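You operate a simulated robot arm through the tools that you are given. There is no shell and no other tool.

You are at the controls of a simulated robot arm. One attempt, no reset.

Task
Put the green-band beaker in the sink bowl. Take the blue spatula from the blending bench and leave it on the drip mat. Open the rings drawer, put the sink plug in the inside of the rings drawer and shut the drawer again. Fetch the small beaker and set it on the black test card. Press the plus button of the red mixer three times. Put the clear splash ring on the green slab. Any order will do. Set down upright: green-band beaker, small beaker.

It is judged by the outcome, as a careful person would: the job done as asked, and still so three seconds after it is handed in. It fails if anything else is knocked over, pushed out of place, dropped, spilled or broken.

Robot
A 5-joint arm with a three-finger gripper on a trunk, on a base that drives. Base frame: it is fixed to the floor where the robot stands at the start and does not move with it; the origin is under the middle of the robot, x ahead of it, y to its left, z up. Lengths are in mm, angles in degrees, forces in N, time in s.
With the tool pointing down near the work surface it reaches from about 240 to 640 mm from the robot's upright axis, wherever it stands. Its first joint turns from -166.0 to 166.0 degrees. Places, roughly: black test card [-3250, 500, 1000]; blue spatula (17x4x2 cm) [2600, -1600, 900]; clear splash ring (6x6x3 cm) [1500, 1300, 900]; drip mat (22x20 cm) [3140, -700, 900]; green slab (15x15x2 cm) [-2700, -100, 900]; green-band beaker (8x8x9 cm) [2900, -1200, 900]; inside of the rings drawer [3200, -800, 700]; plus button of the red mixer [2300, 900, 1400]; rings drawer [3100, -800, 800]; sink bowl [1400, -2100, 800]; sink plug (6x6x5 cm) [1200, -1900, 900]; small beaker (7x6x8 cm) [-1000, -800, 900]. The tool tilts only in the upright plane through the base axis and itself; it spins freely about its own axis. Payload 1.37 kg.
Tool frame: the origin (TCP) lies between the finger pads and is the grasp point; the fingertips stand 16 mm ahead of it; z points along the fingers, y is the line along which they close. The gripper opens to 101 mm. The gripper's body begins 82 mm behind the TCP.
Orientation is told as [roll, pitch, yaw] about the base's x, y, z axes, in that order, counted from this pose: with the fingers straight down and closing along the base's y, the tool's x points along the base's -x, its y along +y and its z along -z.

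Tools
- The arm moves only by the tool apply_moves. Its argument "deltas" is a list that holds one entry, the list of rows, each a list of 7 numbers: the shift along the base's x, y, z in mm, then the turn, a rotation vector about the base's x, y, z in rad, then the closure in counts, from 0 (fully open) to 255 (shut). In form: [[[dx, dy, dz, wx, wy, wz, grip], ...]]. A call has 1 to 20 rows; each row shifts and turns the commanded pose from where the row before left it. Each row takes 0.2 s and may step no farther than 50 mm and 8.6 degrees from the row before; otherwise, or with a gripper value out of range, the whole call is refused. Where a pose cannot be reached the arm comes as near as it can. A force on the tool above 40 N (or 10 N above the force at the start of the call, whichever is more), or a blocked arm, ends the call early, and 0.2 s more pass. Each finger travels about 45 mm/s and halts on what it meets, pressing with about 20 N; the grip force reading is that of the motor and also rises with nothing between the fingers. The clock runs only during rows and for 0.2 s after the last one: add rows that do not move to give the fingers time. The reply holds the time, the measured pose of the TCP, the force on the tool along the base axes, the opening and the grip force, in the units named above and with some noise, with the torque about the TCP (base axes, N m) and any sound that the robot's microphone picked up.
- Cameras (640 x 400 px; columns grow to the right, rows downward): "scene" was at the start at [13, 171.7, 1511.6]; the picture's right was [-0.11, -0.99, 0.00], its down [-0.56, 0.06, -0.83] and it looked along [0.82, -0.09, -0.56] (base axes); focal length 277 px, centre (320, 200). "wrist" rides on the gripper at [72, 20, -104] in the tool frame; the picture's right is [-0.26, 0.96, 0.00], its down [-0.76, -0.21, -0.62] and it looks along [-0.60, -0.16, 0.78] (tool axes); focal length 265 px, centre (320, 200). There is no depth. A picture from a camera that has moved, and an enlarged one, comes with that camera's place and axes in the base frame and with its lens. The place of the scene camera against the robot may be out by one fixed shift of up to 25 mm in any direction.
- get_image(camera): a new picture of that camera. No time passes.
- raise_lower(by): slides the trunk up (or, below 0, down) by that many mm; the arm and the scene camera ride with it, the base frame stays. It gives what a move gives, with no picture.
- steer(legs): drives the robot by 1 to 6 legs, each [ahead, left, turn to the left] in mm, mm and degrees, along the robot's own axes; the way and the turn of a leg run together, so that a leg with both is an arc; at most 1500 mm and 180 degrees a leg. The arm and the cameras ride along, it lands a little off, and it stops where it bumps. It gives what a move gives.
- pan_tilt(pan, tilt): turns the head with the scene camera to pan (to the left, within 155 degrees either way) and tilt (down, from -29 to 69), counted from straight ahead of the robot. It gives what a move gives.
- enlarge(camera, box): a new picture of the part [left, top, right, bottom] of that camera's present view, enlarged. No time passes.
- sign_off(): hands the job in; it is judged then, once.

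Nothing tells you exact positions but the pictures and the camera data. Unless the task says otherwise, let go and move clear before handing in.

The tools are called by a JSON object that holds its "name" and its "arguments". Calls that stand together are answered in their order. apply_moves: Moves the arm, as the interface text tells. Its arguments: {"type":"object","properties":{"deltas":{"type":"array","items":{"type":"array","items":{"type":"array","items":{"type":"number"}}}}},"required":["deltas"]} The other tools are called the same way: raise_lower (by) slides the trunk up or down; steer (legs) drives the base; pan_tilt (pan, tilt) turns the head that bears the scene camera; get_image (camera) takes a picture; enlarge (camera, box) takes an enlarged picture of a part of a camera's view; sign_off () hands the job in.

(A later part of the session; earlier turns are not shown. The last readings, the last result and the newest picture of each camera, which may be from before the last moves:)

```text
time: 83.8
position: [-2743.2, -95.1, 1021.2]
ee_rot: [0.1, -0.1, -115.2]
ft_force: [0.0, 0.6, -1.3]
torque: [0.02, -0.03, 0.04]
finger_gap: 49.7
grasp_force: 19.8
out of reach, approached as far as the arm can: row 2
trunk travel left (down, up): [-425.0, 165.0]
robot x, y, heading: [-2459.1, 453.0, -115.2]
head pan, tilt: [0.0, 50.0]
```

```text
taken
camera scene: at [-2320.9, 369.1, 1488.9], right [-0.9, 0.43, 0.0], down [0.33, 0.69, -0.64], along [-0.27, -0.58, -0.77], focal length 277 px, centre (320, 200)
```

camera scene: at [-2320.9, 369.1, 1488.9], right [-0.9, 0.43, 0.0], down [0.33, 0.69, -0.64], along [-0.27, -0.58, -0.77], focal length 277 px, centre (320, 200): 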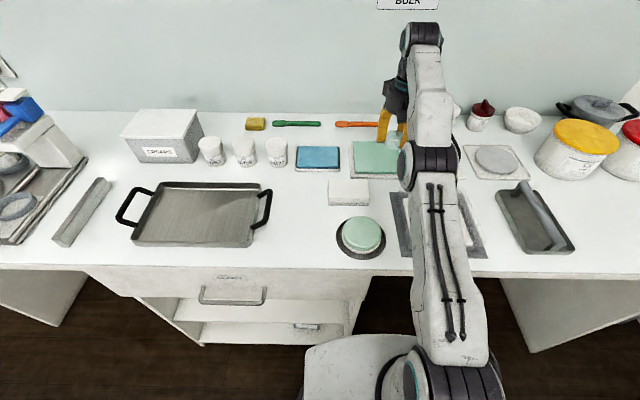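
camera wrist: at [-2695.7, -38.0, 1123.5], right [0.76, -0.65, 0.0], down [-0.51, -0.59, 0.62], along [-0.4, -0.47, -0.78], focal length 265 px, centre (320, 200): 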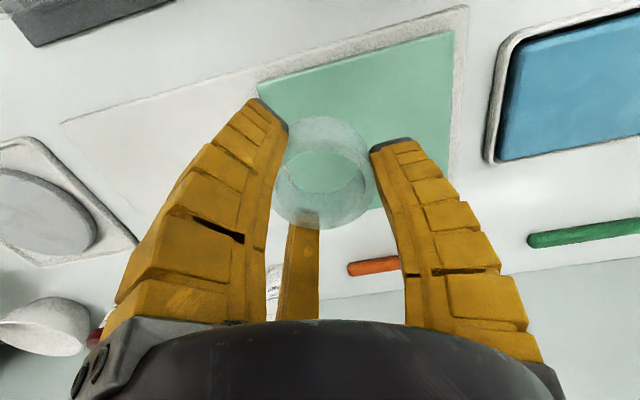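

The slab's near edge is just 29 mm on my side of the TCP, so the ring must go about 25–40 mm further and 29 mm left. I'll shift the base slightly and then extend.

{"name": "steer", "arguments": {"legs": [[12, 29, 0]]}}

{"name": "apply_moves", "arguments": {"deltas": [[[0, 0, -30, 0, 0, 0, 200], [-4, -9, -20, 0, 0, 0, 200], [-4, -9, 0, 0, 0, 0, 200], [0, 0, 0, 0, 0, 0, 200]]]}}

{"name": "get_image", "arguments": {"camera": "wrist"}}

```text
time: 84.7
position: [-2722.4, -118.4, 1021.1]
ee_rot: [0.0, 0.0, -115.2]
ft_force: [0.9, -0.2, 0.1]
torque: [0.01, 0.02, 0.0]
finger_gap: 49.6
grasp_force: 20.2
trunk travel left (down, up): [-425.0, 165.0]
robot x, y, heading: [-2435.8, 429.3, -115.6]
head pan, tilt: [0.0, 50.0]
```

```text
time: 85.7
position: [-2727.9, -129.9, 991.4]
ee_rot: [0.0, 0.0, -115.2]
ft_force: [0.4, 0.4, -0.3]
torque: [0.01, -0.01, -0.02]
finger_gap: 49.2
grasp_force: 20.1
out of reach, approached as far as the arm can: row 1, 3
trunk travel left (down, up): [-425.0, 165.0]
robot x, y, heading: [-2438.1, 433.3, -115.5]
head pan, tilt: [0.0, 50.0]
```

```text
taken
camera wrist: at [-2679.8, -71.9, 1094.7], right [0.76, -0.65, 0.0], down [-0.51, -0.59, 0.62], along [-0.4, -0.47, -0.78], focal length 265 px, centre (320, 200)
```

wrist: 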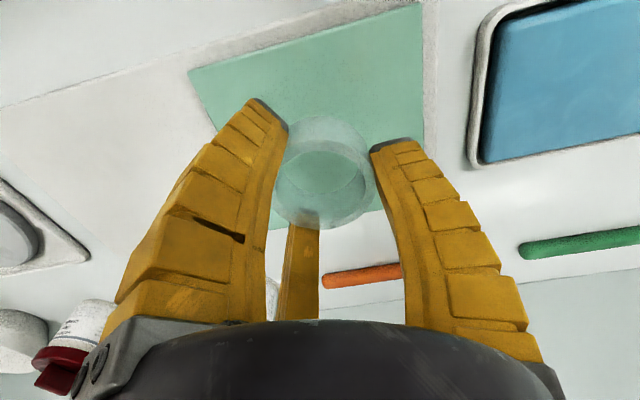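

The ring is now over the slab with about 24 mm margin on the near side and centred sideways. I'm at the edge of reach, so I'll come back a few mm and descend.

{"name": "apply_moves", "arguments": {"deltas": [[[4, 8, 0, 0, 0, 0, 200], [0, 0, -10, 0, 0, 0, 200], [0, 0, 0, 0, 0, 0, 200]]]}}

```text
time: 86.5
position: [-2728.9, -128.3, 984.8]
ee_rot: [0.0, 0.1, -115.2]
ft_force: [-0.8, 0.2, -0.5]
torque: [0.01, 0.04, 0.04]
finger_gap: 49.2
grasp_force: 20.5
out of reach, approached as far as the arm can: row 1, 2
trunk travel left (down, up): [-425.0, 165.0]
robot x, y, heading: [-2439.0, 429.4, -115.7]
head pan, tilt: [0.0, 50.0]
```

The arm can't go lower at this radius, but lowering the trunk carries the arm straight down. I'll lower the trunk 30 mm and check.

{"name": "raise_lower", "arguments": {"by": -30}}

{"name": "get_image", "arguments": {"camera": "wrist"}}

{"name": "enlarge", "arguments": {"camera": "scene", "box": [330, 80, 450, 200]}}

```text
time: 87.2
position: [-2727.5, -129.3, 955.4]
ee_rot: [-0.1, -0.1, -115.3]
ft_force: [-1.1, -0.1, -1.1]
torque: [0.0, -0.01, 0.02]
finger_gap: 49.3
grasp_force: 20.1
trunk travel left (down, up): [-395.0, 195.0]
robot x, y, heading: [-2439.0, 430.2, -115.0]
head pan, tilt: [0.0, 50.0]
```

```text
taken
camera wrist: at [-2680.3, -71.3, 1058.0], right [0.76, -0.65, 0.0], down [-0.51, -0.6, 0.62], along [-0.4, -0.47, -0.78], focal length 265 px, centre (320, 200)
```

wrist: 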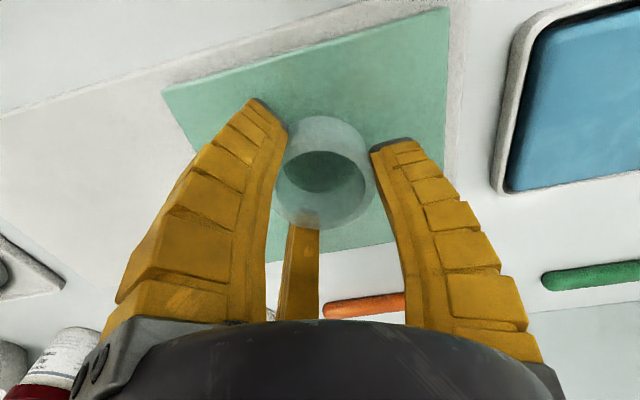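

```text
3.33 times, centred on (390, 140) of scene
camera zoom: at [-2300.6, 346.1, 1458.8], right [-0.9, 0.43, 0.0], down [0.33, 0.69, -0.64], along [-0.27, -0.58, -0.77], focal length 924 px, centre (87, 400)
```

zoom: 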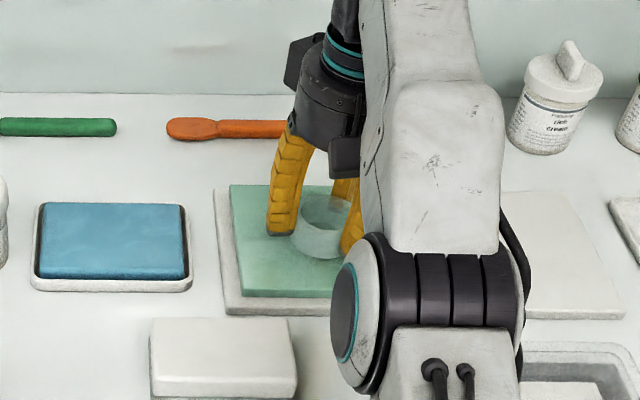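

The ring is about 12 mm above the slab by my estimate. Lowering in small steps, watching the force.

{"name": "raise_lower", "arguments": {"by": -9}}

{"name": "raise_lower", "arguments": {"by": -2}}

{"name": "get_image", "arguments": {"camera": "wrist"}}

{"name": "enlarge", "arguments": {"camera": "scene", "box": [330, 80, 450, 200]}}

```text
time: 87.8
position: [-2727.7, -129.0, 946.2]
ee_rot: [0.0, 0.0, -115.2]
ft_force: [-0.3, 0.7, 2.0]
torque: [-0.02, 0.07, 0.04]
finger_gap: 49.8
grasp_force: 20.6
trunk travel left (down, up): [-386.0, 204.0]
robot x, y, heading: [-2438.4, 430.7, -115.5]
head pan, tilt: [0.0, 50.0]
```

```text
time: 88.3
position: [-2728.1, -128.5, 946.5]
ee_rot: [0.0, -0.2, -115.1]
ft_force: [-0.7, -2.9, 12.0]
torque: [0.1, -0.05, 0.0]
finger_gap: 50.6
grasp_force: 20.0
trunk travel left (down, up): [-384.0, 206.0]
robot x, y, heading: [-2438.1, 431.4, -115.5]
head pan, tilt: [0.0, 50.0]
```

```text
taken
camera wrist: at [-2679.9, -70.9, 1048.6], right [0.76, -0.65, 0.0], down [-0.51, -0.59, 0.62], along [-0.41, -0.47, -0.78], focal length 265 px, centre (320, 200)
```

wrist: 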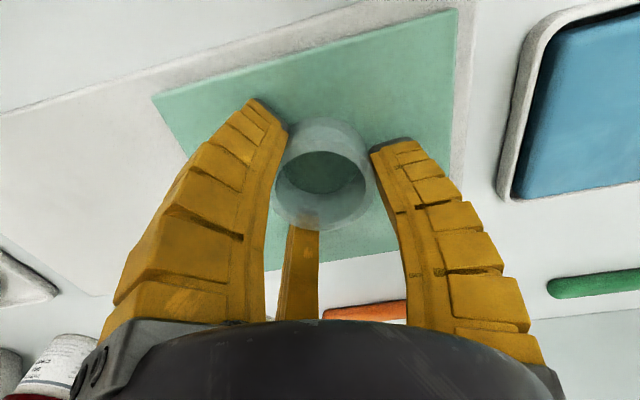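

```text
3.33 times, centred on (390, 140) of scene
camera zoom: at [-2300.1, 346.7, 1448.0], right [-0.9, 0.43, 0.0], down [0.33, 0.69, -0.64], along [-0.27, -0.58, -0.77], focal length 924 px, centre (87, 400)
```

zoom: 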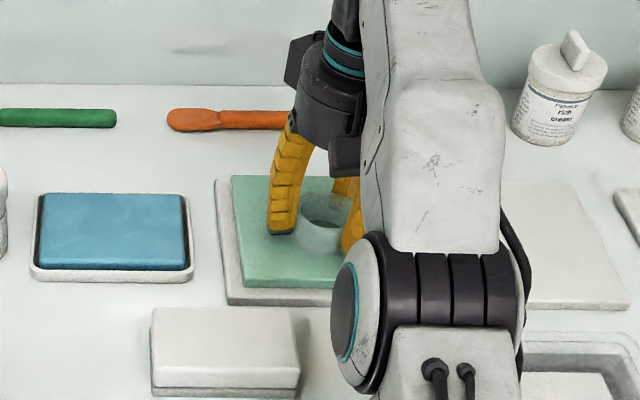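

Contact made at z 946 with 12 N, so the ring is on the slab. I'll relieve the push slightly and open the fingers.

{"name": "raise_lower", "arguments": {"by": 1.5}}

{"name": "apply_moves", "arguments": {"deltas": [[[0, 0, 0, 0, 0, 0, 100], [0, 0, 0, 0, 0, 0, 60], [0, 0, 0, 0, 0, 0, 30], [0, 0, 0, 0, 0, 0, 0], [0, 0, 0, 0, 0, 0, 0], [0, 0, 0, 0, 0, 0, 0]]]}}

{"name": "get_image", "arguments": {"camera": "wrist"}}

```text
time: 88.8
position: [-2727.7, -128.0, 945.8]
ee_rot: [0.0, 0.1, -115.3]
ft_force: [-1.6, -2.9, 9.8]
torque: [-0.08, 0.03, 0.02]
finger_gap: 50.6
grasp_force: 19.9
trunk travel left (down, up): [-386.0, 204.0]
robot x, y, heading: [-2439.6, 425.7, -115.1]
head pan, tilt: [0.0, 50.0]
```

```text
time: 90.2
position: [-2727.8, -129.6, 945.2]
ee_rot: [0.0, 0.0, -115.2]
ft_force: [-0.5, 0.5, -0.2]
torque: [-0.01, -0.05, 0.02]
finger_gap: 100.8
grasp_force: 0.1
trunk travel left (down, up): [-386.0, 204.0]
robot x, y, heading: [-2437.1, 429.1, -115.2]
head pan, tilt: [0.0, 50.0]
```

```text
taken
camera wrist: at [-2680.3, -71.4, 1048.5], right [0.76, -0.65, 0.0], down [-0.51, -0.6, 0.62], along [-0.4, -0.47, -0.78], focal length 265 px, centre (320, 200)
```

wrist: 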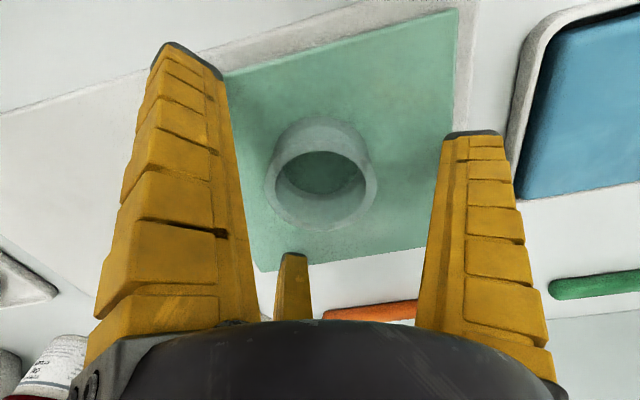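

The ring stands on the slab. I'll rise clear with the trunk, pull the arm in and take a look.

{"name": "raise_lower", "arguments": {"by": 100}}

{"name": "apply_moves", "arguments": {"deltas": [[[15, 32, 20, 0, 0, 0, 0], [15, 32, 20, 0, 0, 0, 0], [15, 32, 20, 0, 0, 0, 0], [15, 32, 20, 0, 0, 0, 0], [15, 32, 0, 0, 0, 0, 0], [15, 32, 0, 0, 0, 0, 0], [0, 0, 0, 0, 0, 0, 0]]]}}

{"name": "get_image", "arguments": {"camera": "scene"}}

```text
time: 91.6
position: [-2728.0, -128.4, 1047.2]
ee_rot: [0.0, 0.1, -115.1]
ft_force: [0.3, 0.0, -0.3]
torque: [-0.02, 0.04, 0.01]
finger_gap: 100.7
grasp_force: 0.0
trunk travel left (down, up): [-486.0, 104.0]
robot x, y, heading: [-2435.6, 430.8, -115.3]
head pan, tilt: [0.0, 50.0]
```

```text
time: 93.2
position: [-2726.9, -125.0, 1052.3]
ee_rot: [0.1, 0.3, -115.2]
ft_force: [0.2, -0.2, 0.0]
torque: [0.01, -0.01, 0.0]
finger_gap: 100.5
grasp_force: 0.1
out of reach, approached as far as the arm can: row 1, 2, 3, 4, 5, 6
trunk travel left (down, up): [-486.0, 104.0]
robot x, y, heading: [-2439.5, 428.0, -115.5]
head pan, tilt: [0.0, 50.0]
```

```text
taken
camera scene: at [-2300.6, 346.0, 1549.4], right [-0.9, 0.43, 0.0], down [0.33, 0.69, -0.64], along [-0.27, -0.58, -0.77], focal length 277 px, centre (320, 200)
```

scene: 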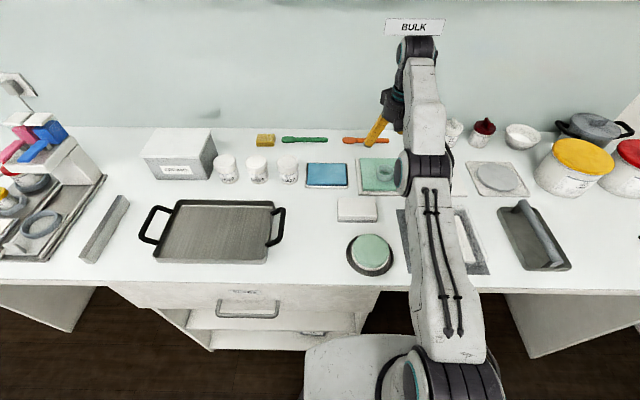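

The move toward me was flagged out of reach, which is odd. I'll test with a small lift to see how the arm responds.

{"name": "apply_moves", "arguments": {"deltas": [[[0, 0, 10, 0, 0, 0, 0], [0, 0, 10, 0, 0, 0, 0], [0, 0, 0, 0, 0, 0, 0]]]}}

```text
time: 94.0
position: [-2725.1, -122.6, 1070.6]
ee_rot: [-0.1, 0.1, -115.2]
ft_force: [-0.1, 0.3, -0.3]
torque: [0.01, 0.03, 0.0]
finger_gap: 100.6
grasp_force: 0.0
out of reach, approached as far as the arm can: row 2
trunk travel left (down, up): [-486.0, 104.0]
robot x, y, heading: [-2435.3, 429.4, -115.5]
head pan, tilt: [0.0, 50.0]
```

Lifting works. Now I'll try small inward steps.

{"name": "apply_moves", "arguments": {"deltas": [[[4, 9, 0, 0, 0, 0, 0], [4, 9, 0, 0, 0, 0, 0], [0, 0, 0, 0, 0, 0, 0]]]}}

{"name": "apply_moves", "arguments": {"deltas": [[[8, 18, 10, 0, 0, 0, 0], [8, 18, 10, 0, 0, 0, 0], [8, 18, 10, 0, 0, 0, 0], [0, 0, 0, 0, 0, 0, 0]]]}}

```text
time: 94.8
position: [-2725.8, -121.7, 1072.6]
ee_rot: [0.0, 0.0, -115.2]
ft_force: [-0.3, -0.2, 0.5]
torque: [-0.02, 0.0, -0.03]
finger_gap: 100.4
grasp_force: 0.1
out of reach, approached as far as the arm can: row 1, 2
trunk travel left (down, up): [-486.0, 104.0]
robot x, y, heading: [-2436.6, 431.9, -115.3]
head pan, tilt: [0.0, 50.0]
```

```text
time: 95.8
position: [-2726.5, -122.6, 1071.3]
ee_rot: [0.0, 0.0, -115.2]
ft_force: [-0.3, 0.2, 0.1]
torque: [0.01, -0.03, -0.01]
finger_gap: 100.5
grasp_force: 0.1
out of reach, approached as far as the arm can: row 1, 2, 3
trunk travel left (down, up): [-486.0, 104.0]
robot x, y, heading: [-2435.0, 428.3, -115.5]
head pan, tilt: [0.0, 50.0]
```

The arm is stretched straight, so inward steps are singular. I'll rise further with mixed steps to bend the elbow.

{"name": "apply_moves", "arguments": {"deltas": [[[0, 0, 20, 0, 0, 0, 0], [0, 0, 20, 0, 0, 0, 0], [2, 4, 20, 0, 0, 0, 0], [4, 9, 20, 0, 0, 0, 0], [4, 9, 20, 0, 0, 0, 0], [0, 0, 0, 0, 0, 0, 0]]]}}

```text
time: 97.2
position: [-2707.7, -81.4, 1161.9]
ee_rot: [0.0, 0.1, -115.2]
ft_force: [0.6, -0.3, 0.3]
torque: [0.0, -0.01, 0.0]
finger_gap: 100.6
grasp_force: 0.2
out of reach, approached as far as the arm can: row 1, 2, 3, 5
trunk travel left (down, up): [-486.0, 104.0]
robot x, y, heading: [-2435.2, 431.2, -115.5]
head pan, tilt: [0.0, 50.0]
```

It moves now. I'll continue inward.

{"name": "apply_moves", "arguments": {"deltas": [[[8, 18, 10, 0, 0, 0, 0], [10, 22, 0, 0, 0, 0, 0], [15, 32, 0, 0, 0, 0, 0], [15, 32, 0, 0, 0, 0, 0], [15, 32, 0, 0, 0, 0, 0], [0, 0, 0, 0, 0, 0, 0]]]}}

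```text
time: 98.6
position: [-2644.9, 53.1, 1173.1]
ee_rot: [0.0, 0.0, -115.3]
ft_force: [0.0, -0.5, 0.1]
torque: [0.0, -0.01, 0.01]
finger_gap: 100.7
grasp_force: 0.0
trunk travel left (down, up): [-486.0, 104.0]
robot x, y, heading: [-2436.4, 432.1, -115.4]
head pan, tilt: [0.0, 50.0]
```

The arm is folded again. Before leaving I'll look at the black test card at the bench end and check the ring on its slab.

{"name": "get_image", "arguments": {"camera": "scene"}}

{"name": "pan_tilt", "arguments": {"pan": -48, "tilt": 35}}

{"name": "get_image", "arguments": {"camera": "scene"}}

{"name": "enlarge", "arguments": {"camera": "scene", "box": [240, 130, 400, 230]}}

```text
taken
camera scene: at [-2300.7, 345.8, 1549.4], right [-0.9, 0.43, 0.0], down [0.33, 0.69, -0.64], along [-0.27, -0.58, -0.77], focal length 277 px, centre (320, 200)
```

scene: 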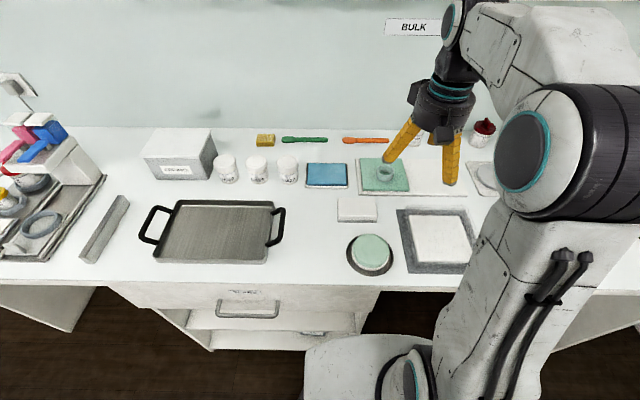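

```text
time: 99.7
position: [-2644.1, 51.7, 1172.9]
ee_rot: [0.0, 0.0, -115.2]
ft_force: [-0.1, -0.2, -0.3]
torque: [-0.01, -0.03, 0.01]
finger_gap: 100.5
grasp_force: 0.1
trunk travel left (down, up): [-486.0, 104.0]
robot x, y, heading: [-2436.3, 430.0, -115.2]
head pan, tilt: [-48.0, 35.0]
```

```text
taken
camera scene: at [-2352.0, 390.3, 1571.1], right [-0.29, 0.96, 0.0], down [0.55, 0.17, -0.82], along [-0.78, -0.24, -0.57], focal length 277 px, centre (320, 200)
```

scene: 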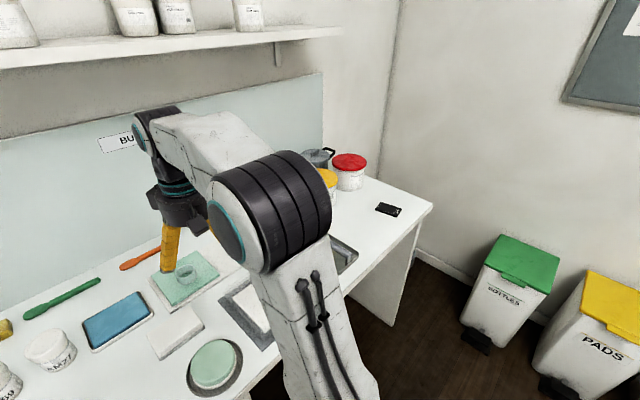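

```text
4.00 times, centred on (320, 180) of scene
camera zoom: at [-2352.0, 390.3, 1571.1], right [-0.29, 0.96, 0.0], down [0.55, 0.17, -0.82], along [-0.78, -0.24, -0.57], focal length 1109 px, centre (320, 280)
```

zoom: 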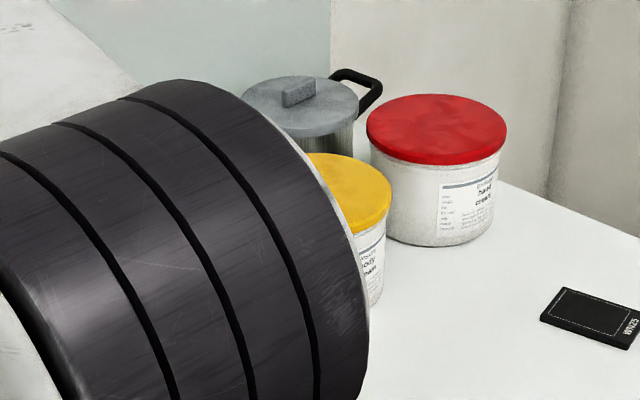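

The card is at about (-3285, 398), close to the bench front. Now I'll go and fetch the small beaker from the sample mat further along this bench.

{"name": "steer", "arguments": {"legs": [[-250, 0, 0], [0, 870, 0], [0, 870, 0]]}}

{"name": "pan_tilt", "arguments": {"pan": 0, "tilt": 35}}

{"name": "get_image", "arguments": {"camera": "scene"}}

```text
time: 110.0
position: [-959.9, -460.0, 1172.3]
ee_rot: [0.0, 0.0, -115.5]
ft_force: [0.0, -0.7, -0.4]
torque: [0.01, 0.0, 0.0]
finger_gap: 100.6
grasp_force: 0.1
trunk travel left (down, up): [-486.0, 104.0]
robot x, y, heading: [-753.4, -82.5, -115.6]
head pan, tilt: [-48.0, 35.0]
```

```text
time: 111.1
position: [-960.5, -458.3, 1173.1]
ee_rot: [0.0, 0.0, -115.5]
ft_force: [0.3, -0.9, -0.5]
torque: [-0.01, -0.02, 0.02]
finger_gap: 100.5
grasp_force: 0.0
trunk travel left (down, up): [-486.0, 104.0]
robot x, y, heading: [-753.5, -81.9, -115.6]
head pan, tilt: [0.0, 35.0]
```

```text
taken
camera scene: at [-620.4, -178.0, 1571.1], right [-0.9, 0.43, 0.0], down [0.25, 0.52, -0.82], along [-0.35, -0.74, -0.57], focal length 277 px, centre (320, 200)
```

scene: 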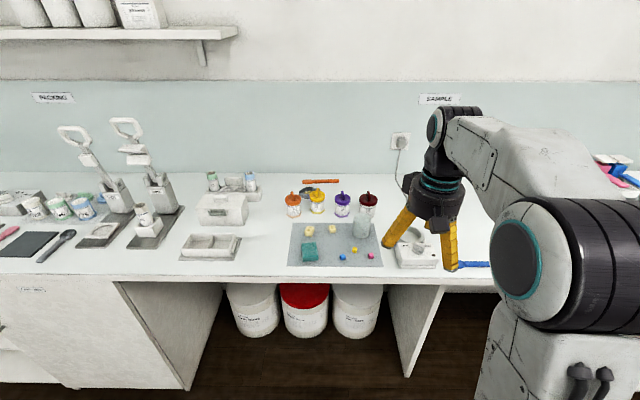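

The small beaker is the clear one on the grey mat in front of the dark-red jar. I'll zoom in.

{"name": "enlarge", "arguments": {"camera": "scene", "box": [270, 160, 430, 270]}}

{"name": "get_image", "arguments": {"camera": "wrist"}}

```text
3.64 times, centred on (350, 215) of scene
camera zoom: at [-620.4, -178.0, 1571.1], right [-0.9, 0.43, 0.0], down [0.25, 0.52, -0.82], along [-0.35, -0.74, -0.57], focal length 1008 px, centre (211, 146)
```

zoom: 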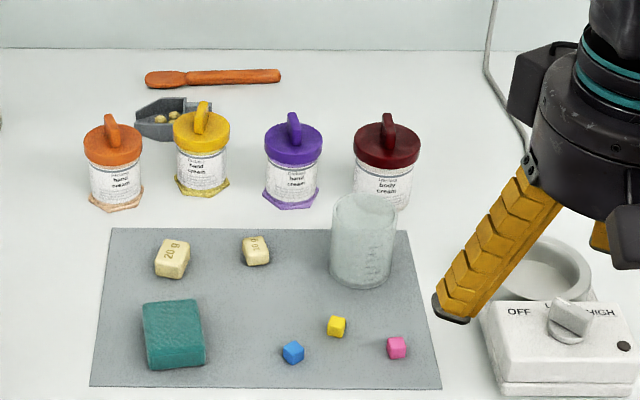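

```text
taken
camera wrist: at [-913.1, -402.5, 1275.6], right [0.76, -0.65, 0.0], down [-0.51, -0.59, 0.62], along [-0.41, -0.47, -0.78], focal length 265 px, centre (320, 200)
```

wrist: 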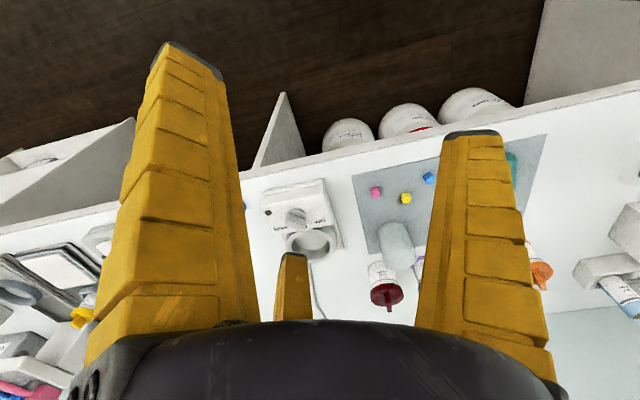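

The beaker is empty and clear, about 134 mm in front of the dark-red jar. I'll drive 220 mm ahead and lower the trunk back a bit.

{"name": "steer", "arguments": {"legs": [[220, 0, 0.3]]}}

{"name": "raise_lower", "arguments": {"by": -80}}

{"name": "get_image", "arguments": {"camera": "wrist"}}

{"name": "pan_tilt", "arguments": {"pan": 0, "tilt": 48}}

{"name": "get_image", "arguments": {"camera": "scene"}}

```text
time: 112.8
position: [-1055.4, -659.4, 1171.8]
ee_rot: [0.0, 0.1, -115.4]
ft_force: [0.7, 0.3, -0.6]
torque: [-0.01, 0.0, 0.01]
finger_gap: 100.8
grasp_force: 0.1
trunk travel left (down, up): [-486.0, 104.0]
robot x, y, heading: [-846.1, -277.7, -115.6]
head pan, tilt: [0.0, 35.0]
```

```text
time: 114.0
position: [-1055.2, -658.5, 1094.2]
ee_rot: [-0.1, -0.1, -115.4]
ft_force: [0.3, 0.6, 0.1]
torque: [0.0, -0.03, -0.02]
finger_gap: 100.8
grasp_force: 0.0
trunk travel left (down, up): [-406.0, 184.0]
robot x, y, heading: [-842.8, -282.3, -115.7]
head pan, tilt: [0.0, 35.0]
```

```text
taken
camera wrist: at [-1007.7, -601.1, 1195.6], right [0.76, -0.65, 0.0], down [-0.51, -0.59, 0.62], along [-0.41, -0.47, -0.78], focal length 265 px, centre (320, 200)
```

wrist: 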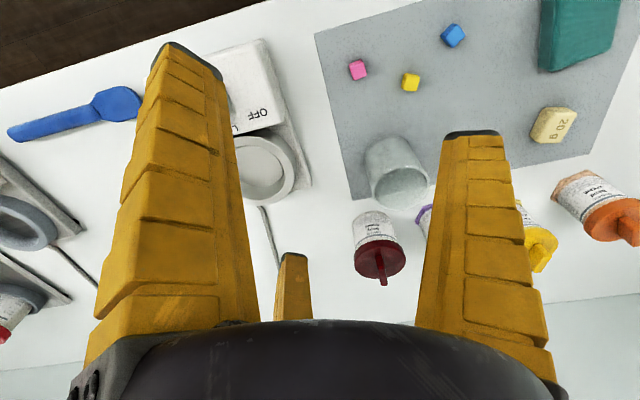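

```text
time: 114.8
position: [-1056.4, -657.8, 1092.6]
ee_rot: [0.0, 0.1, -115.5]
ft_force: [0.0, 0.4, -0.5]
torque: [-0.01, 0.01, -0.01]
finger_gap: 100.7
grasp_force: 0.1
trunk travel left (down, up): [-406.0, 184.0]
robot x, y, heading: [-846.2, -285.1, -115.3]
head pan, tilt: [0.0, 48.0]
```

```text
taken
camera scene: at [-711.1, -368.2, 1472.2], right [-0.9, 0.43, 0.0], down [0.32, 0.67, -0.67], along [-0.29, -0.6, -0.74], focal length 277 px, centre (320, 200)
```

scene: 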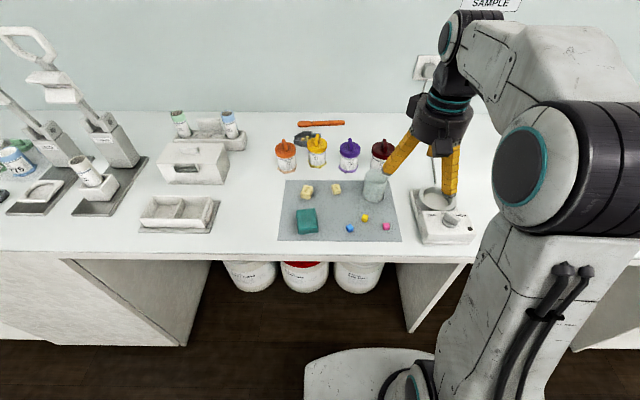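

From the wrist camera the beaker is at about (-1049, -774). I'll move above it and look again.

{"name": "apply_moves", "arguments": {"deltas": [[[2, -39, 0, 0, 0, 0, 0], [2, -39, 0, 0, 0, 0, 0], [3, -38, 0, 0, 0, 0, 0], [0, 0, -30, 0, 0, 0, 0], [0, 0, 0, 0, 0, 0, 0]]]}}

{"name": "get_image", "arguments": {"camera": "wrist"}}

{"name": "enlarge", "arguments": {"camera": "scene", "box": [320, 100, 460, 240]}}

```text
time: 116.0
position: [-1049.0, -771.8, 1062.6]
ee_rot: [0.0, 0.0, -115.5]
ft_force: [0.3, 0.9, 0.6]
torque: [-0.02, -0.03, 0.07]
finger_gap: 100.4
grasp_force: 0.1
trunk travel left (down, up): [-406.0, 184.0]
robot x, y, heading: [-849.1, -283.2, -115.3]
head pan, tilt: [0.0, 48.0]
```

```text
taken
camera wrist: at [-1000.8, -714.7, 1166.4], right [0.76, -0.65, 0.0], down [-0.51, -0.59, 0.62], along [-0.41, -0.47, -0.78], focal length 265 px, centre (320, 200)
```

wrist: 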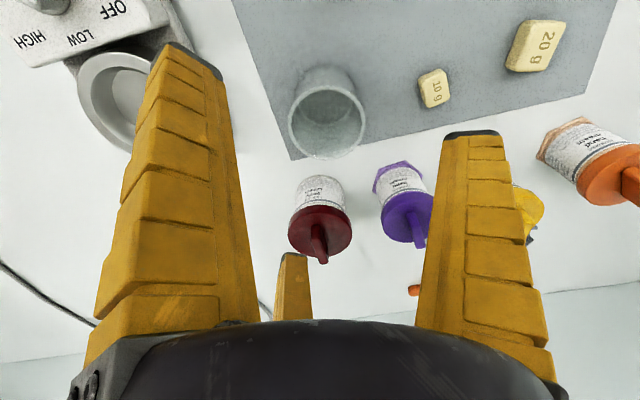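

```text
2.86 times, centred on (390, 170) of scene
camera zoom: at [-711.1, -368.0, 1472.1], right [-0.9, 0.43, 0.0], down [0.32, 0.67, -0.67], along [-0.29, -0.6, -0.74], focal length 792 px, centre (120, 286)
```

zoom: 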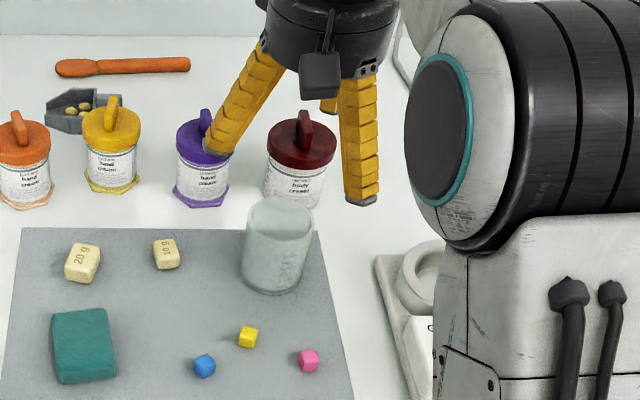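

Beaker is centred within 5 mm. I'll correct and descend to grip at mid height.

{"name": "apply_moves", "arguments": {"deltas": [[[4, -2, -20, 0, 0, 0, 0], [0, 0, -35, 0, 0, 0, 0], [0, 0, -35, 0, 0, 0, 0], [0, 0, -27, 0, 0, 0, 0], [0, 0, 0, 0, 0, 0, 0]]]}}

{"name": "get_image", "arguments": {"camera": "wrist"}}

```text
time: 117.2
position: [-1042.4, -774.8, 944.6]
ee_rot: [0.0, 0.1, -115.6]
ft_force: [-0.3, -0.3, 0.1]
torque: [-0.02, 0.0, -0.01]
finger_gap: 100.5
grasp_force: 0.1
trunk travel left (down, up): [-406.0, 184.0]
robot x, y, heading: [-845.0, -282.3, -115.4]
head pan, tilt: [0.0, 48.0]
```

```text
taken
camera wrist: at [-994.8, -718.8, 1047.8], right [0.76, -0.65, 0.0], down [-0.51, -0.59, 0.62], along [-0.41, -0.47, -0.78], focal length 265 px, centre (320, 200)
```

wrist: 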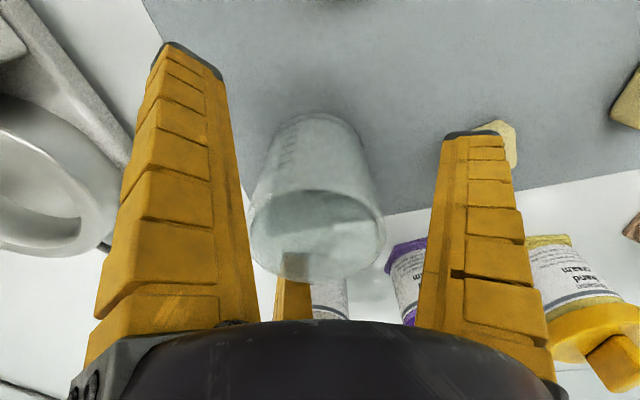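

The beaker stands between the fingers. Closing.

{"name": "apply_moves", "arguments": {"deltas": [[[0, 0, 0, 0, 0, 0, 60], [0, 0, 0, 0, 0, 0, 120], [0, 0, 0, 0, 0, 0, 180], [0, 0, 0, 0, 0, 0, 180], [0, 0, 0, 0, 0, 0, 180], [0, 0, 0, 0, 0, 0, 180]]]}}

{"name": "apply_moves", "arguments": {"deltas": [[[0, 0, 10, 0, 0, 0, 180], [0, 0, 30, 0, 0, 0, 180], [0, 0, 40, 0, 0, 0, 180], [0, 0, 40, 0, 0, 0, 180], [0, 0, 40, 0, 0, 0, 180], [0, 0, 0, 0, 0, 0, 180]]]}}

{"name": "get_image", "arguments": {"camera": "wrist"}}

{"name": "get_image", "arguments": {"camera": "scene"}}

```text
time: 118.5
position: [-1042.8, -775.9, 945.2]
ee_rot: [0.0, 0.0, -115.5]
ft_force: [-0.3, -0.3, 1.2]
torque: [-0.01, 0.05, 0.03]
finger_gap: 58.4
grasp_force: 20.1
trunk travel left (down, up): [-406.0, 184.0]
robot x, y, heading: [-846.2, -279.9, -115.3]
head pan, tilt: [0.0, 48.0]
```

```text
time: 120.0
position: [-1045.5, -774.0, 1104.5]
ee_rot: [0.1, 0.1, -115.5]
ft_force: [0.4, 0.1, -1.1]
torque: [-0.01, 0.02, 0.0]
finger_gap: 58.1
grasp_force: 20.0
trunk travel left (down, up): [-406.0, 184.0]
robot x, y, heading: [-845.2, -283.2, -115.6]
head pan, tilt: [0.0, 48.0]
```

```text
taken
camera wrist: at [-997.1, -718.1, 1207.1], right [0.76, -0.65, 0.0], down [-0.51, -0.59, 0.62], along [-0.41, -0.47, -0.79], focal length 265 px, centre (320, 200)
```

wrist: 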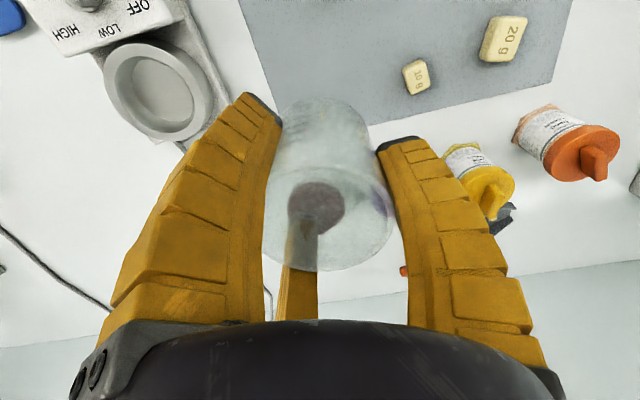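

```text
taken
camera scene: at [-711.1, -368.2, 1472.1], right [-0.9, 0.43, 0.0], down [0.32, 0.67, -0.67], along [-0.29, -0.6, -0.74], focal length 277 px, centre (320, 200)
```

scene: 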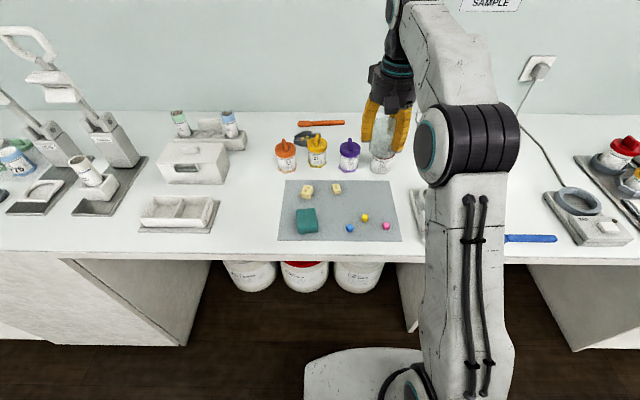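

The beaker is held firmly. I'll back off and drive along the bench to the black card.

{"name": "steer", "arguments": {"legs": [[-300, 0, 0.2], [0, -785, 0], [0, -785, 0], [0, -785, 0]]}}

{"name": "pan_tilt", "arguments": {"pan": -25, "tilt": 45}}

{"name": "get_image", "arguments": {"camera": "scene"}}

{"name": "get_image", "arguments": {"camera": "wrist"}}

```text
time: 133.4
position: [-3037.0, 499.1, 1103.1]
ee_rot: [0.1, 0.0, -114.7]
ft_force: [0.6, -0.5, -1.1]
torque: [0.02, -0.03, 0.01]
finger_gap: 57.9
grasp_force: 20.0
trunk travel left (down, up): [-406.0, 184.0]
robot x, y, heading: [-2841.6, 995.2, -114.7]
head pan, tilt: [0.0, 48.0]
```

```text
time: 134.3
position: [-3036.9, 498.3, 1104.3]
ee_rot: [0.0, 0.1, -114.8]
ft_force: [-0.1, -0.5, 0.6]
torque: [-0.01, 0.01, -0.01]
finger_gap: 57.8
grasp_force: 20.0
trunk travel left (down, up): [-406.0, 184.0]
robot x, y, heading: [-2841.0, 993.9, -114.6]
head pan, tilt: [-25.0, 45.0]
```

```text
taken
camera scene: at [-2736.7, 928.6, 1476.3], right [-0.65, 0.76, 0.0], down [0.54, 0.46, -0.71], along [-0.54, -0.46, -0.71], focal length 277 px, centre (320, 200)
```

scene: 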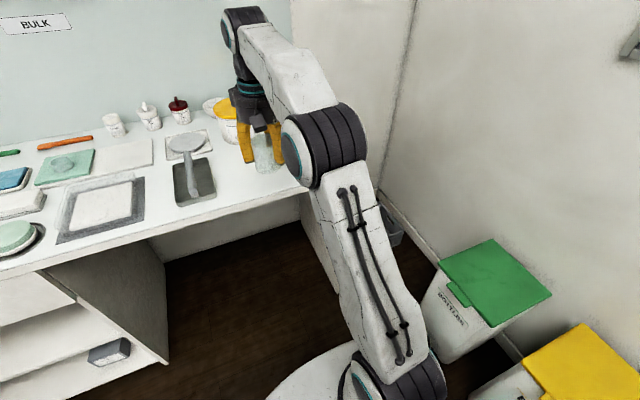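

```text
taken
camera wrist: at [-2989.2, 555.8, 1206.8], right [0.77, -0.64, 0.0], down [-0.5, -0.6, 0.62], along [-0.4, -0.47, -0.78], focal length 265 px, centre (320, 200)
```

wrist: 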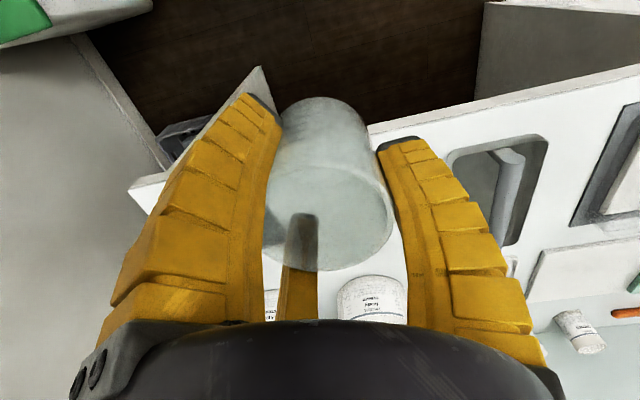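

The card is hidden behind the arm from here. I'll swing the beaker to where the card will be after driving ahead, then drive up to the bench.

{"name": "apply_moves", "arguments": {"deltas": [[[-25, 33, 0, 0, 0, 0, 180], [-25, 33, 0, 0, 0, 0, 180], [-25, 33, 0, 0, 0, 0, 180], [-26, 33, 0, 0, 0, 0, 180], [-26, 32, 0, 0, 0, 0, 180], [0, 0, 0, 0, 0, 0, 180]]]}}

{"name": "steer", "arguments": {"legs": [[270, 0, -0.6]]}}

{"name": "get_image", "arguments": {"camera": "wrist"}}

{"name": "pan_tilt", "arguments": {"pan": -35, "tilt": 45}}

{"name": "get_image", "arguments": {"camera": "scene"}}

```text
time: 135.7
position: [-3162.2, 663.3, 1103.5]
ee_rot: [-0.1, 0.1, -114.7]
ft_force: [0.2, -0.1, -0.1]
torque: [-0.03, -0.04, -0.02]
finger_gap: 57.8
grasp_force: 19.8
trunk travel left (down, up): [-406.0, 184.0]
robot x, y, heading: [-2843.3, 994.5, -114.6]
head pan, tilt: [-25.0, 45.0]
```

```text
time: 137.7
position: [-3281.3, 418.3, 1102.6]
ee_rot: [0.0, 0.1, -115.4]
ft_force: [-0.4, 0.4, 0.0]
torque: [-0.01, -0.01, 0.01]
finger_gap: 57.7
grasp_force: 19.9
trunk travel left (down, up): [-406.0, 184.0]
robot x, y, heading: [-2957.0, 744.9, -115.0]
head pan, tilt: [-25.0, 45.0]
```

```text
taken
camera wrist: at [-3234.2, 474.5, 1205.4], right [0.76, -0.65, 0.0], down [-0.51, -0.6, 0.62], along [-0.4, -0.47, -0.78], focal length 265 px, centre (320, 200)
```

wrist: 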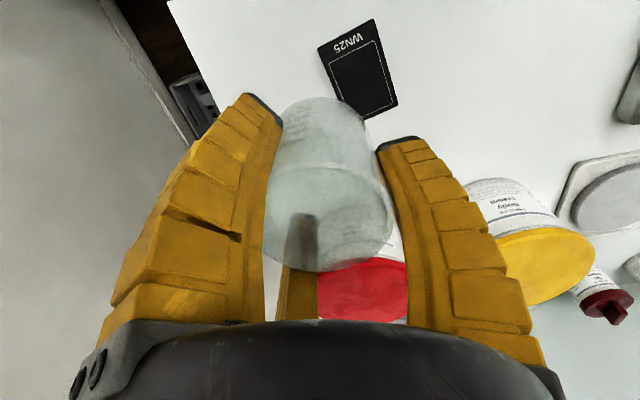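

```text
time: 138.4
position: [-3282.5, 417.7, 1103.2]
ee_rot: [0.0, 0.1, -115.3]
ft_force: [0.1, -0.9, -0.1]
torque: [-0.01, 0.02, -0.03]
finger_gap: 57.5
grasp_force: 20.0
trunk travel left (down, up): [-406.0, 184.0]
robot x, y, heading: [-2960.2, 747.9, -115.5]
head pan, tilt: [-35.0, 45.0]
```

```text
taken
camera scene: at [-2861.3, 691.3, 1476.3], right [-0.5, 0.87, 0.0], down [0.61, 0.35, -0.71], along [-0.61, -0.35, -0.71], focal length 277 px, centre (320, 200)
```

scene: 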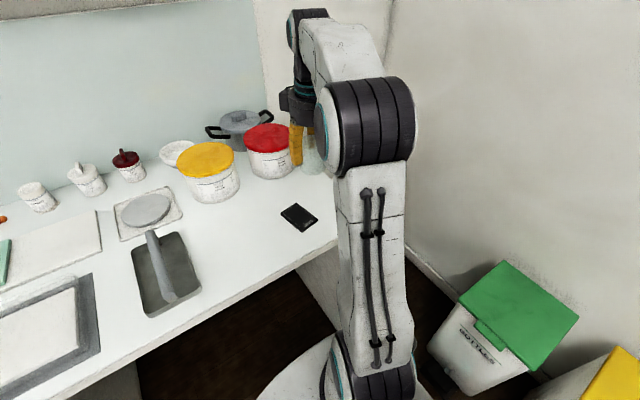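

The card (about 82×55 mm, marked WN25) lies 42 mm to the left of the TCP. I'll centre the beaker over it and come down to check.

{"name": "apply_moves", "arguments": {"deltas": [[[17, -12, -20, 0, 0, 0, 180], [17, -13, -30, 0, 0, 0, 180], [0, 0, -30, 0, 0, 0, 180], [0, 0, 0, 0, 0, 0, 180]]]}}

{"name": "get_image", "arguments": {"camera": "wrist"}}

{"name": "enlarge", "arguments": {"camera": "scene", "box": [230, 120, 390, 250]}}

```text
time: 139.4
position: [-3247.6, 390.5, 1021.3]
ee_rot: [0.1, 0.0, -115.3]
ft_force: [-0.1, -0.3, -0.5]
torque: [-0.05, 0.01, -0.04]
finger_gap: 57.7
grasp_force: 20.1
trunk travel left (down, up): [-406.0, 184.0]
robot x, y, heading: [-2956.8, 747.3, -115.5]
head pan, tilt: [-35.0, 45.0]
```

```text
taken
camera wrist: at [-3200.4, 446.7, 1123.0], right [0.76, -0.65, 0.0], down [-0.51, -0.6, 0.62], along [-0.4, -0.47, -0.78], focal length 265 px, centre (320, 200)
```

wrist: 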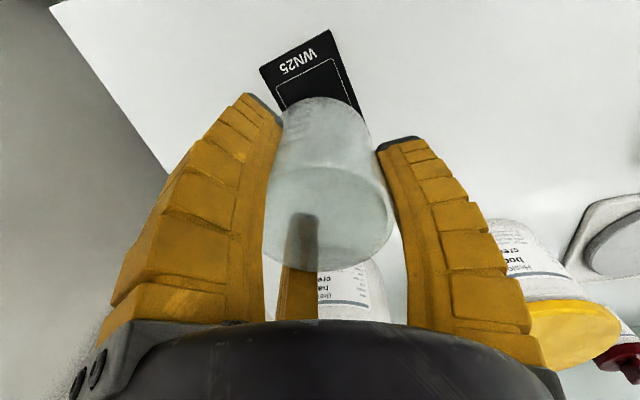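

```text
3.08 times, centred on (310, 185) of scene
camera zoom: at [-2861.4, 691.4, 1476.3], right [-0.5, 0.87, 0.0], down [0.61, 0.35, -0.71], along [-0.61, -0.35, -0.71], focal length 853 px, centre (351, 246)
```

zoom: 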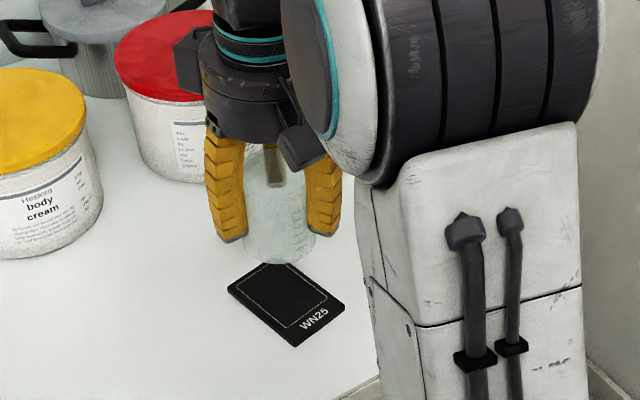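

Alignment is within a few mm. I'll nudge and descend until just above the card.

{"name": "apply_moves", "arguments": {"deltas": [[[3, 1, -30, 0, 0, 0, 180], [0, 0, -25, 0, 0, 0, 180], [0, 0, -11, 0, 0, 0, 180], [0, 0, 0, 0, 0, 0, 180]]]}}

{"name": "get_image", "arguments": {"camera": "wrist"}}

{"name": "enlarge", "arguments": {"camera": "scene", "box": [250, 120, 370, 240]}}

```text
time: 140.4
position: [-3244.5, 392.8, 955.7]
ee_rot: [0.0, 0.1, -115.3]
ft_force: [1.0, -0.9, -0.9]
torque: [-0.02, 0.02, -0.04]
finger_gap: 57.5
grasp_force: 19.9
trunk travel left (down, up): [-406.0, 184.0]
robot x, y, heading: [-2960.5, 746.2, -115.3]
head pan, tilt: [-35.0, 45.0]
```

```text
taken
camera wrist: at [-3197.5, 449.9, 1058.2], right [0.76, -0.65, 0.0], down [-0.51, -0.6, 0.62], along [-0.4, -0.47, -0.78], focal length 265 px, centre (320, 200)
```

wrist: 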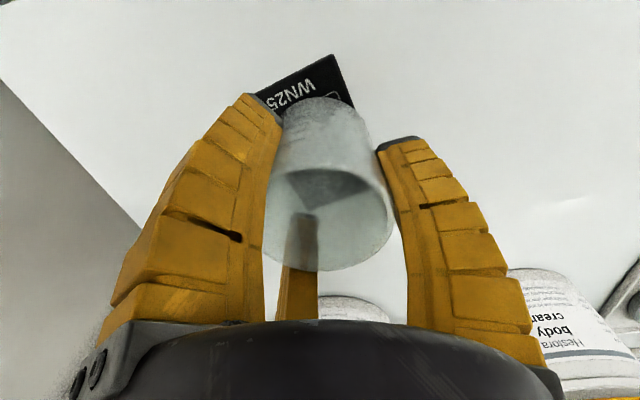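

```text
3.33 times, centred on (310, 180) of scene
camera zoom: at [-2861.3, 691.3, 1476.3], right [-0.5, 0.87, 0.0], down [0.61, 0.35, -0.71], along [-0.61, -0.35, -0.71], focal length 924 px, centre (353, 267)
```

zoom: 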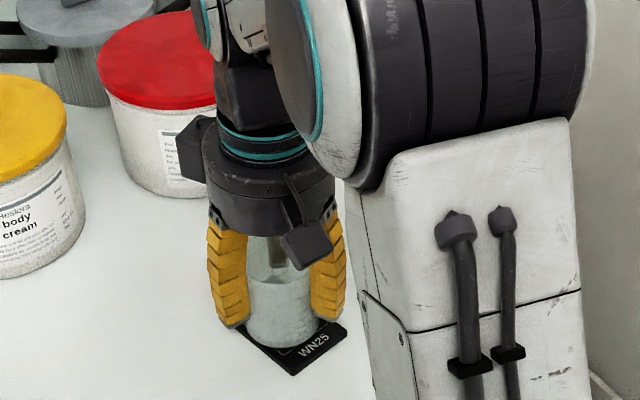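

The beaker is over the card. Lowering gently until contact.

{"name": "apply_moves", "arguments": {"deltas": [[[2, -1, -2, 0, 0, 0, 180], [0, 0, -2, 0, 0, 0, 180], [0, 0, 0, 0, 0, 0, 180]]]}}

{"name": "apply_moves", "arguments": {"deltas": [[[0, 0, -2, 0, 0, 0, 180], [0, 0, 0, 0, 0, 0, 180]]]}}

```text
time: 141.2
position: [-3242.0, 393.0, 952.2]
ee_rot: [-0.1, 0.1, -115.3]
ft_force: [0.0, 1.5, -0.9]
torque: [0.01, 0.02, 0.02]
finger_gap: 57.6
grasp_force: 20.2
trunk travel left (down, up): [-406.0, 184.0]
robot x, y, heading: [-2959.9, 746.2, -115.2]
head pan, tilt: [-35.0, 45.0]
```

```text
time: 141.8
position: [-3241.6, 392.2, 951.7]
ee_rot: [0.0, -0.1, -115.3]
ft_force: [0.2, 0.3, 1.6]
torque: [0.0, 0.04, 0.02]
finger_gap: 57.8
grasp_force: 20.2
trunk travel left (down, up): [-406.0, 184.0]
robot x, y, heading: [-2956.2, 744.5, -115.5]
head pan, tilt: [-35.0, 45.0]
```

{"name": "apply_moves", "arguments": {"deltas": [[[0, 0, -1.5, 0, 0, 0, 180], [0, 0, 0, 0, 0, 0, 180]]]}}

{"name": "enlarge", "arguments": {"camera": "scene", "box": [250, 120, 370, 240]}}

{"name": "get_image", "arguments": {"camera": "wrist"}}

```text
time: 142.4
position: [-3242.5, 393.2, 951.5]
ee_rot: [-0.1, -0.1, -115.4]
ft_force: [-0.7, -1.5, 11.2]
torque: [-0.01, 0.04, 0.06]
finger_gap: 58.0
grasp_force: 19.6
trunk travel left (down, up): [-406.0, 184.0]
robot x, y, heading: [-2960.9, 746.1, -115.2]
head pan, tilt: [-35.0, 45.0]
```

```text
3.33 times, centred on (310, 180) of scene
camera zoom: at [-2860.8, 692.0, 1476.4], right [-0.5, 0.87, 0.0], down [0.61, 0.35, -0.71], along [-0.61, -0.35, -0.71], focal length 924 px, centre (353, 267)
```

zoom: 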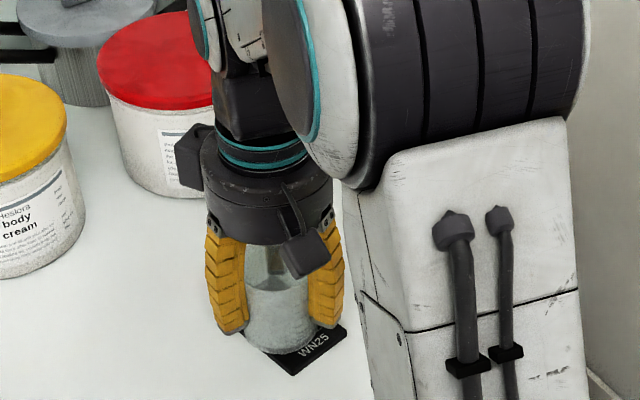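

```text
taken
camera wrist: at [-3194.5, 450.1, 1052.9], right [0.76, -0.65, 0.0], down [-0.51, -0.59, 0.62], along [-0.41, -0.47, -0.78], focal length 265 px, centre (320, 200)
```

wrist: 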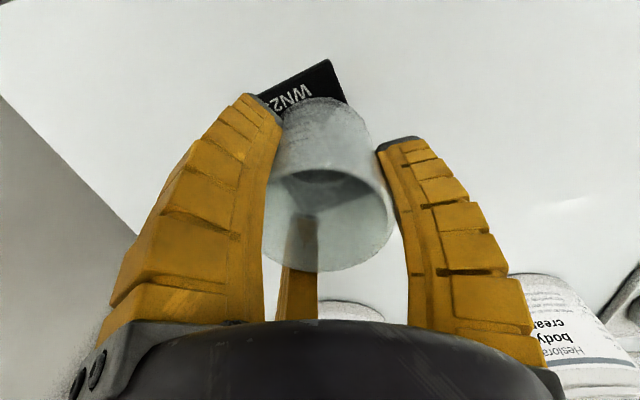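

Contact at 11 N, the beaker stands on the card. I'll ease off and open.

{"name": "apply_moves", "arguments": {"deltas": [[[0, 0, 1, 0, 0, 0, 180], [0, 0, 0, 0, 0, 0, 110], [0, 0, 0, 0, 0, 0, 80], [0, 0, 0, 0, 0, 0, 40], [0, 0, 0, 0, 0, 0, 0], [0, 0, 0, 0, 0, 0, 0], [0, 0, 0, 0, 0, 0, 0]]]}}

{"name": "get_image", "arguments": {"camera": "wrist"}}

{"name": "enlarge", "arguments": {"camera": "scene", "box": [250, 120, 370, 240]}}

```text
time: 144.0
position: [-3241.8, 393.7, 950.2]
ee_rot: [-0.1, 0.0, -115.3]
ft_force: [0.0, 1.0, 0.7]
torque: [-0.01, -0.02, 0.02]
finger_gap: 100.6
grasp_force: 0.0
trunk travel left (down, up): [-406.0, 184.0]
robot x, y, heading: [-2962.0, 746.8, -115.4]
head pan, tilt: [-35.0, 45.0]
```

```text
taken
camera wrist: at [-3194.6, 450.3, 1053.0], right [0.76, -0.65, 0.0], down [-0.51, -0.6, 0.62], along [-0.4, -0.47, -0.78], focal length 265 px, centre (320, 200)
```

wrist: 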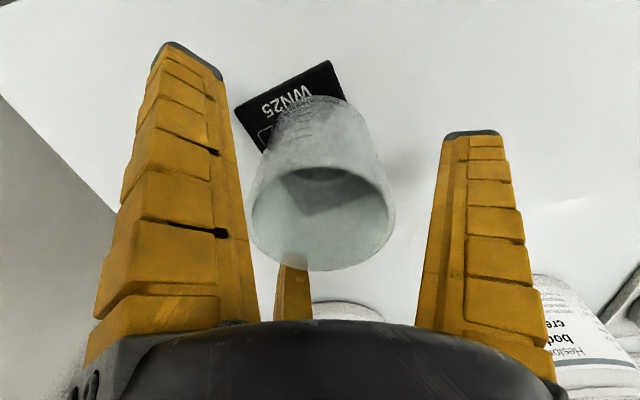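

```text
3.33 times, centred on (310, 180) of scene
camera zoom: at [-2861.3, 691.4, 1476.3], right [-0.5, 0.87, 0.0], down [0.61, 0.35, -0.71], along [-0.61, -0.35, -0.71], focal length 924 px, centre (353, 267)
```

zoom: 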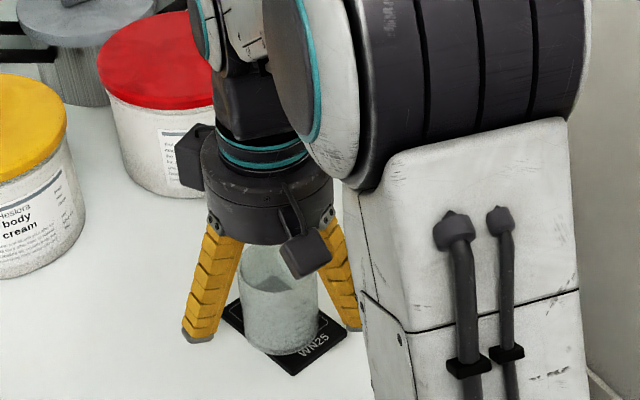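

The beaker stands upright on the card. I'll rise straight up and verify.

{"name": "apply_moves", "arguments": {"deltas": [[[0, 0, 20, 0, 0, 0, 0], [0, 0, 40, 0, 0, 0, 0], [0, 0, 40, 0, 0, 0, 0], [0, 0, 40, 0, 0, 0, 0], [0, 0, 30, 0, 0, 0, 0], [0, 0, 0, 0, 0, 0, 0]]]}}

{"name": "get_image", "arguments": {"camera": "wrist"}}

{"name": "enlarge", "arguments": {"camera": "scene", "box": [250, 120, 370, 240]}}

```text
time: 145.4
position: [-3243.7, 391.6, 1119.8]
ee_rot: [0.0, 0.1, -115.4]
ft_force: [-0.3, -0.4, 0.2]
torque: [-0.01, 0.0, 0.01]
finger_gap: 100.3
grasp_force: 0.1
trunk travel left (down, up): [-406.0, 184.0]
robot x, y, heading: [-2962.2, 749.1, -115.3]
head pan, tilt: [-35.0, 45.0]
```

```text
taken
camera wrist: at [-3194.7, 449.0, 1223.3], right [0.76, -0.65, 0.0], down [-0.51, -0.6, 0.62], along [-0.4, -0.47, -0.78], focal length 265 px, centre (320, 200)
```

wrist: 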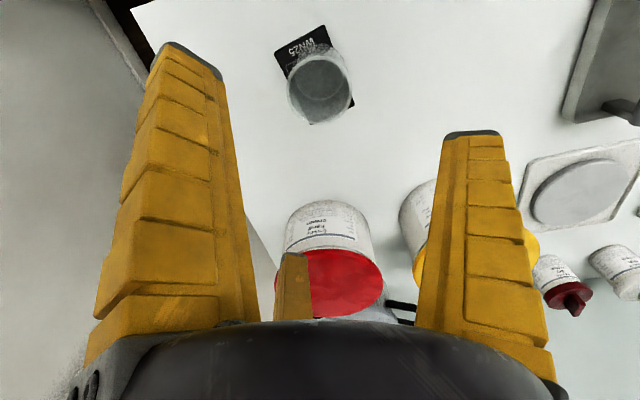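

```text
3.33 times, centred on (310, 180) of scene
camera zoom: at [-2861.3, 691.4, 1476.3], right [-0.5, 0.87, 0.0], down [0.61, 0.35, -0.71], along [-0.61, -0.35, -0.71], focal length 924 px, centre (353, 267)
```

zoom: 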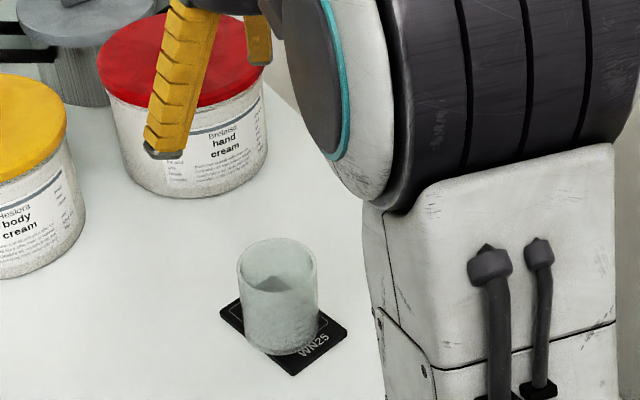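

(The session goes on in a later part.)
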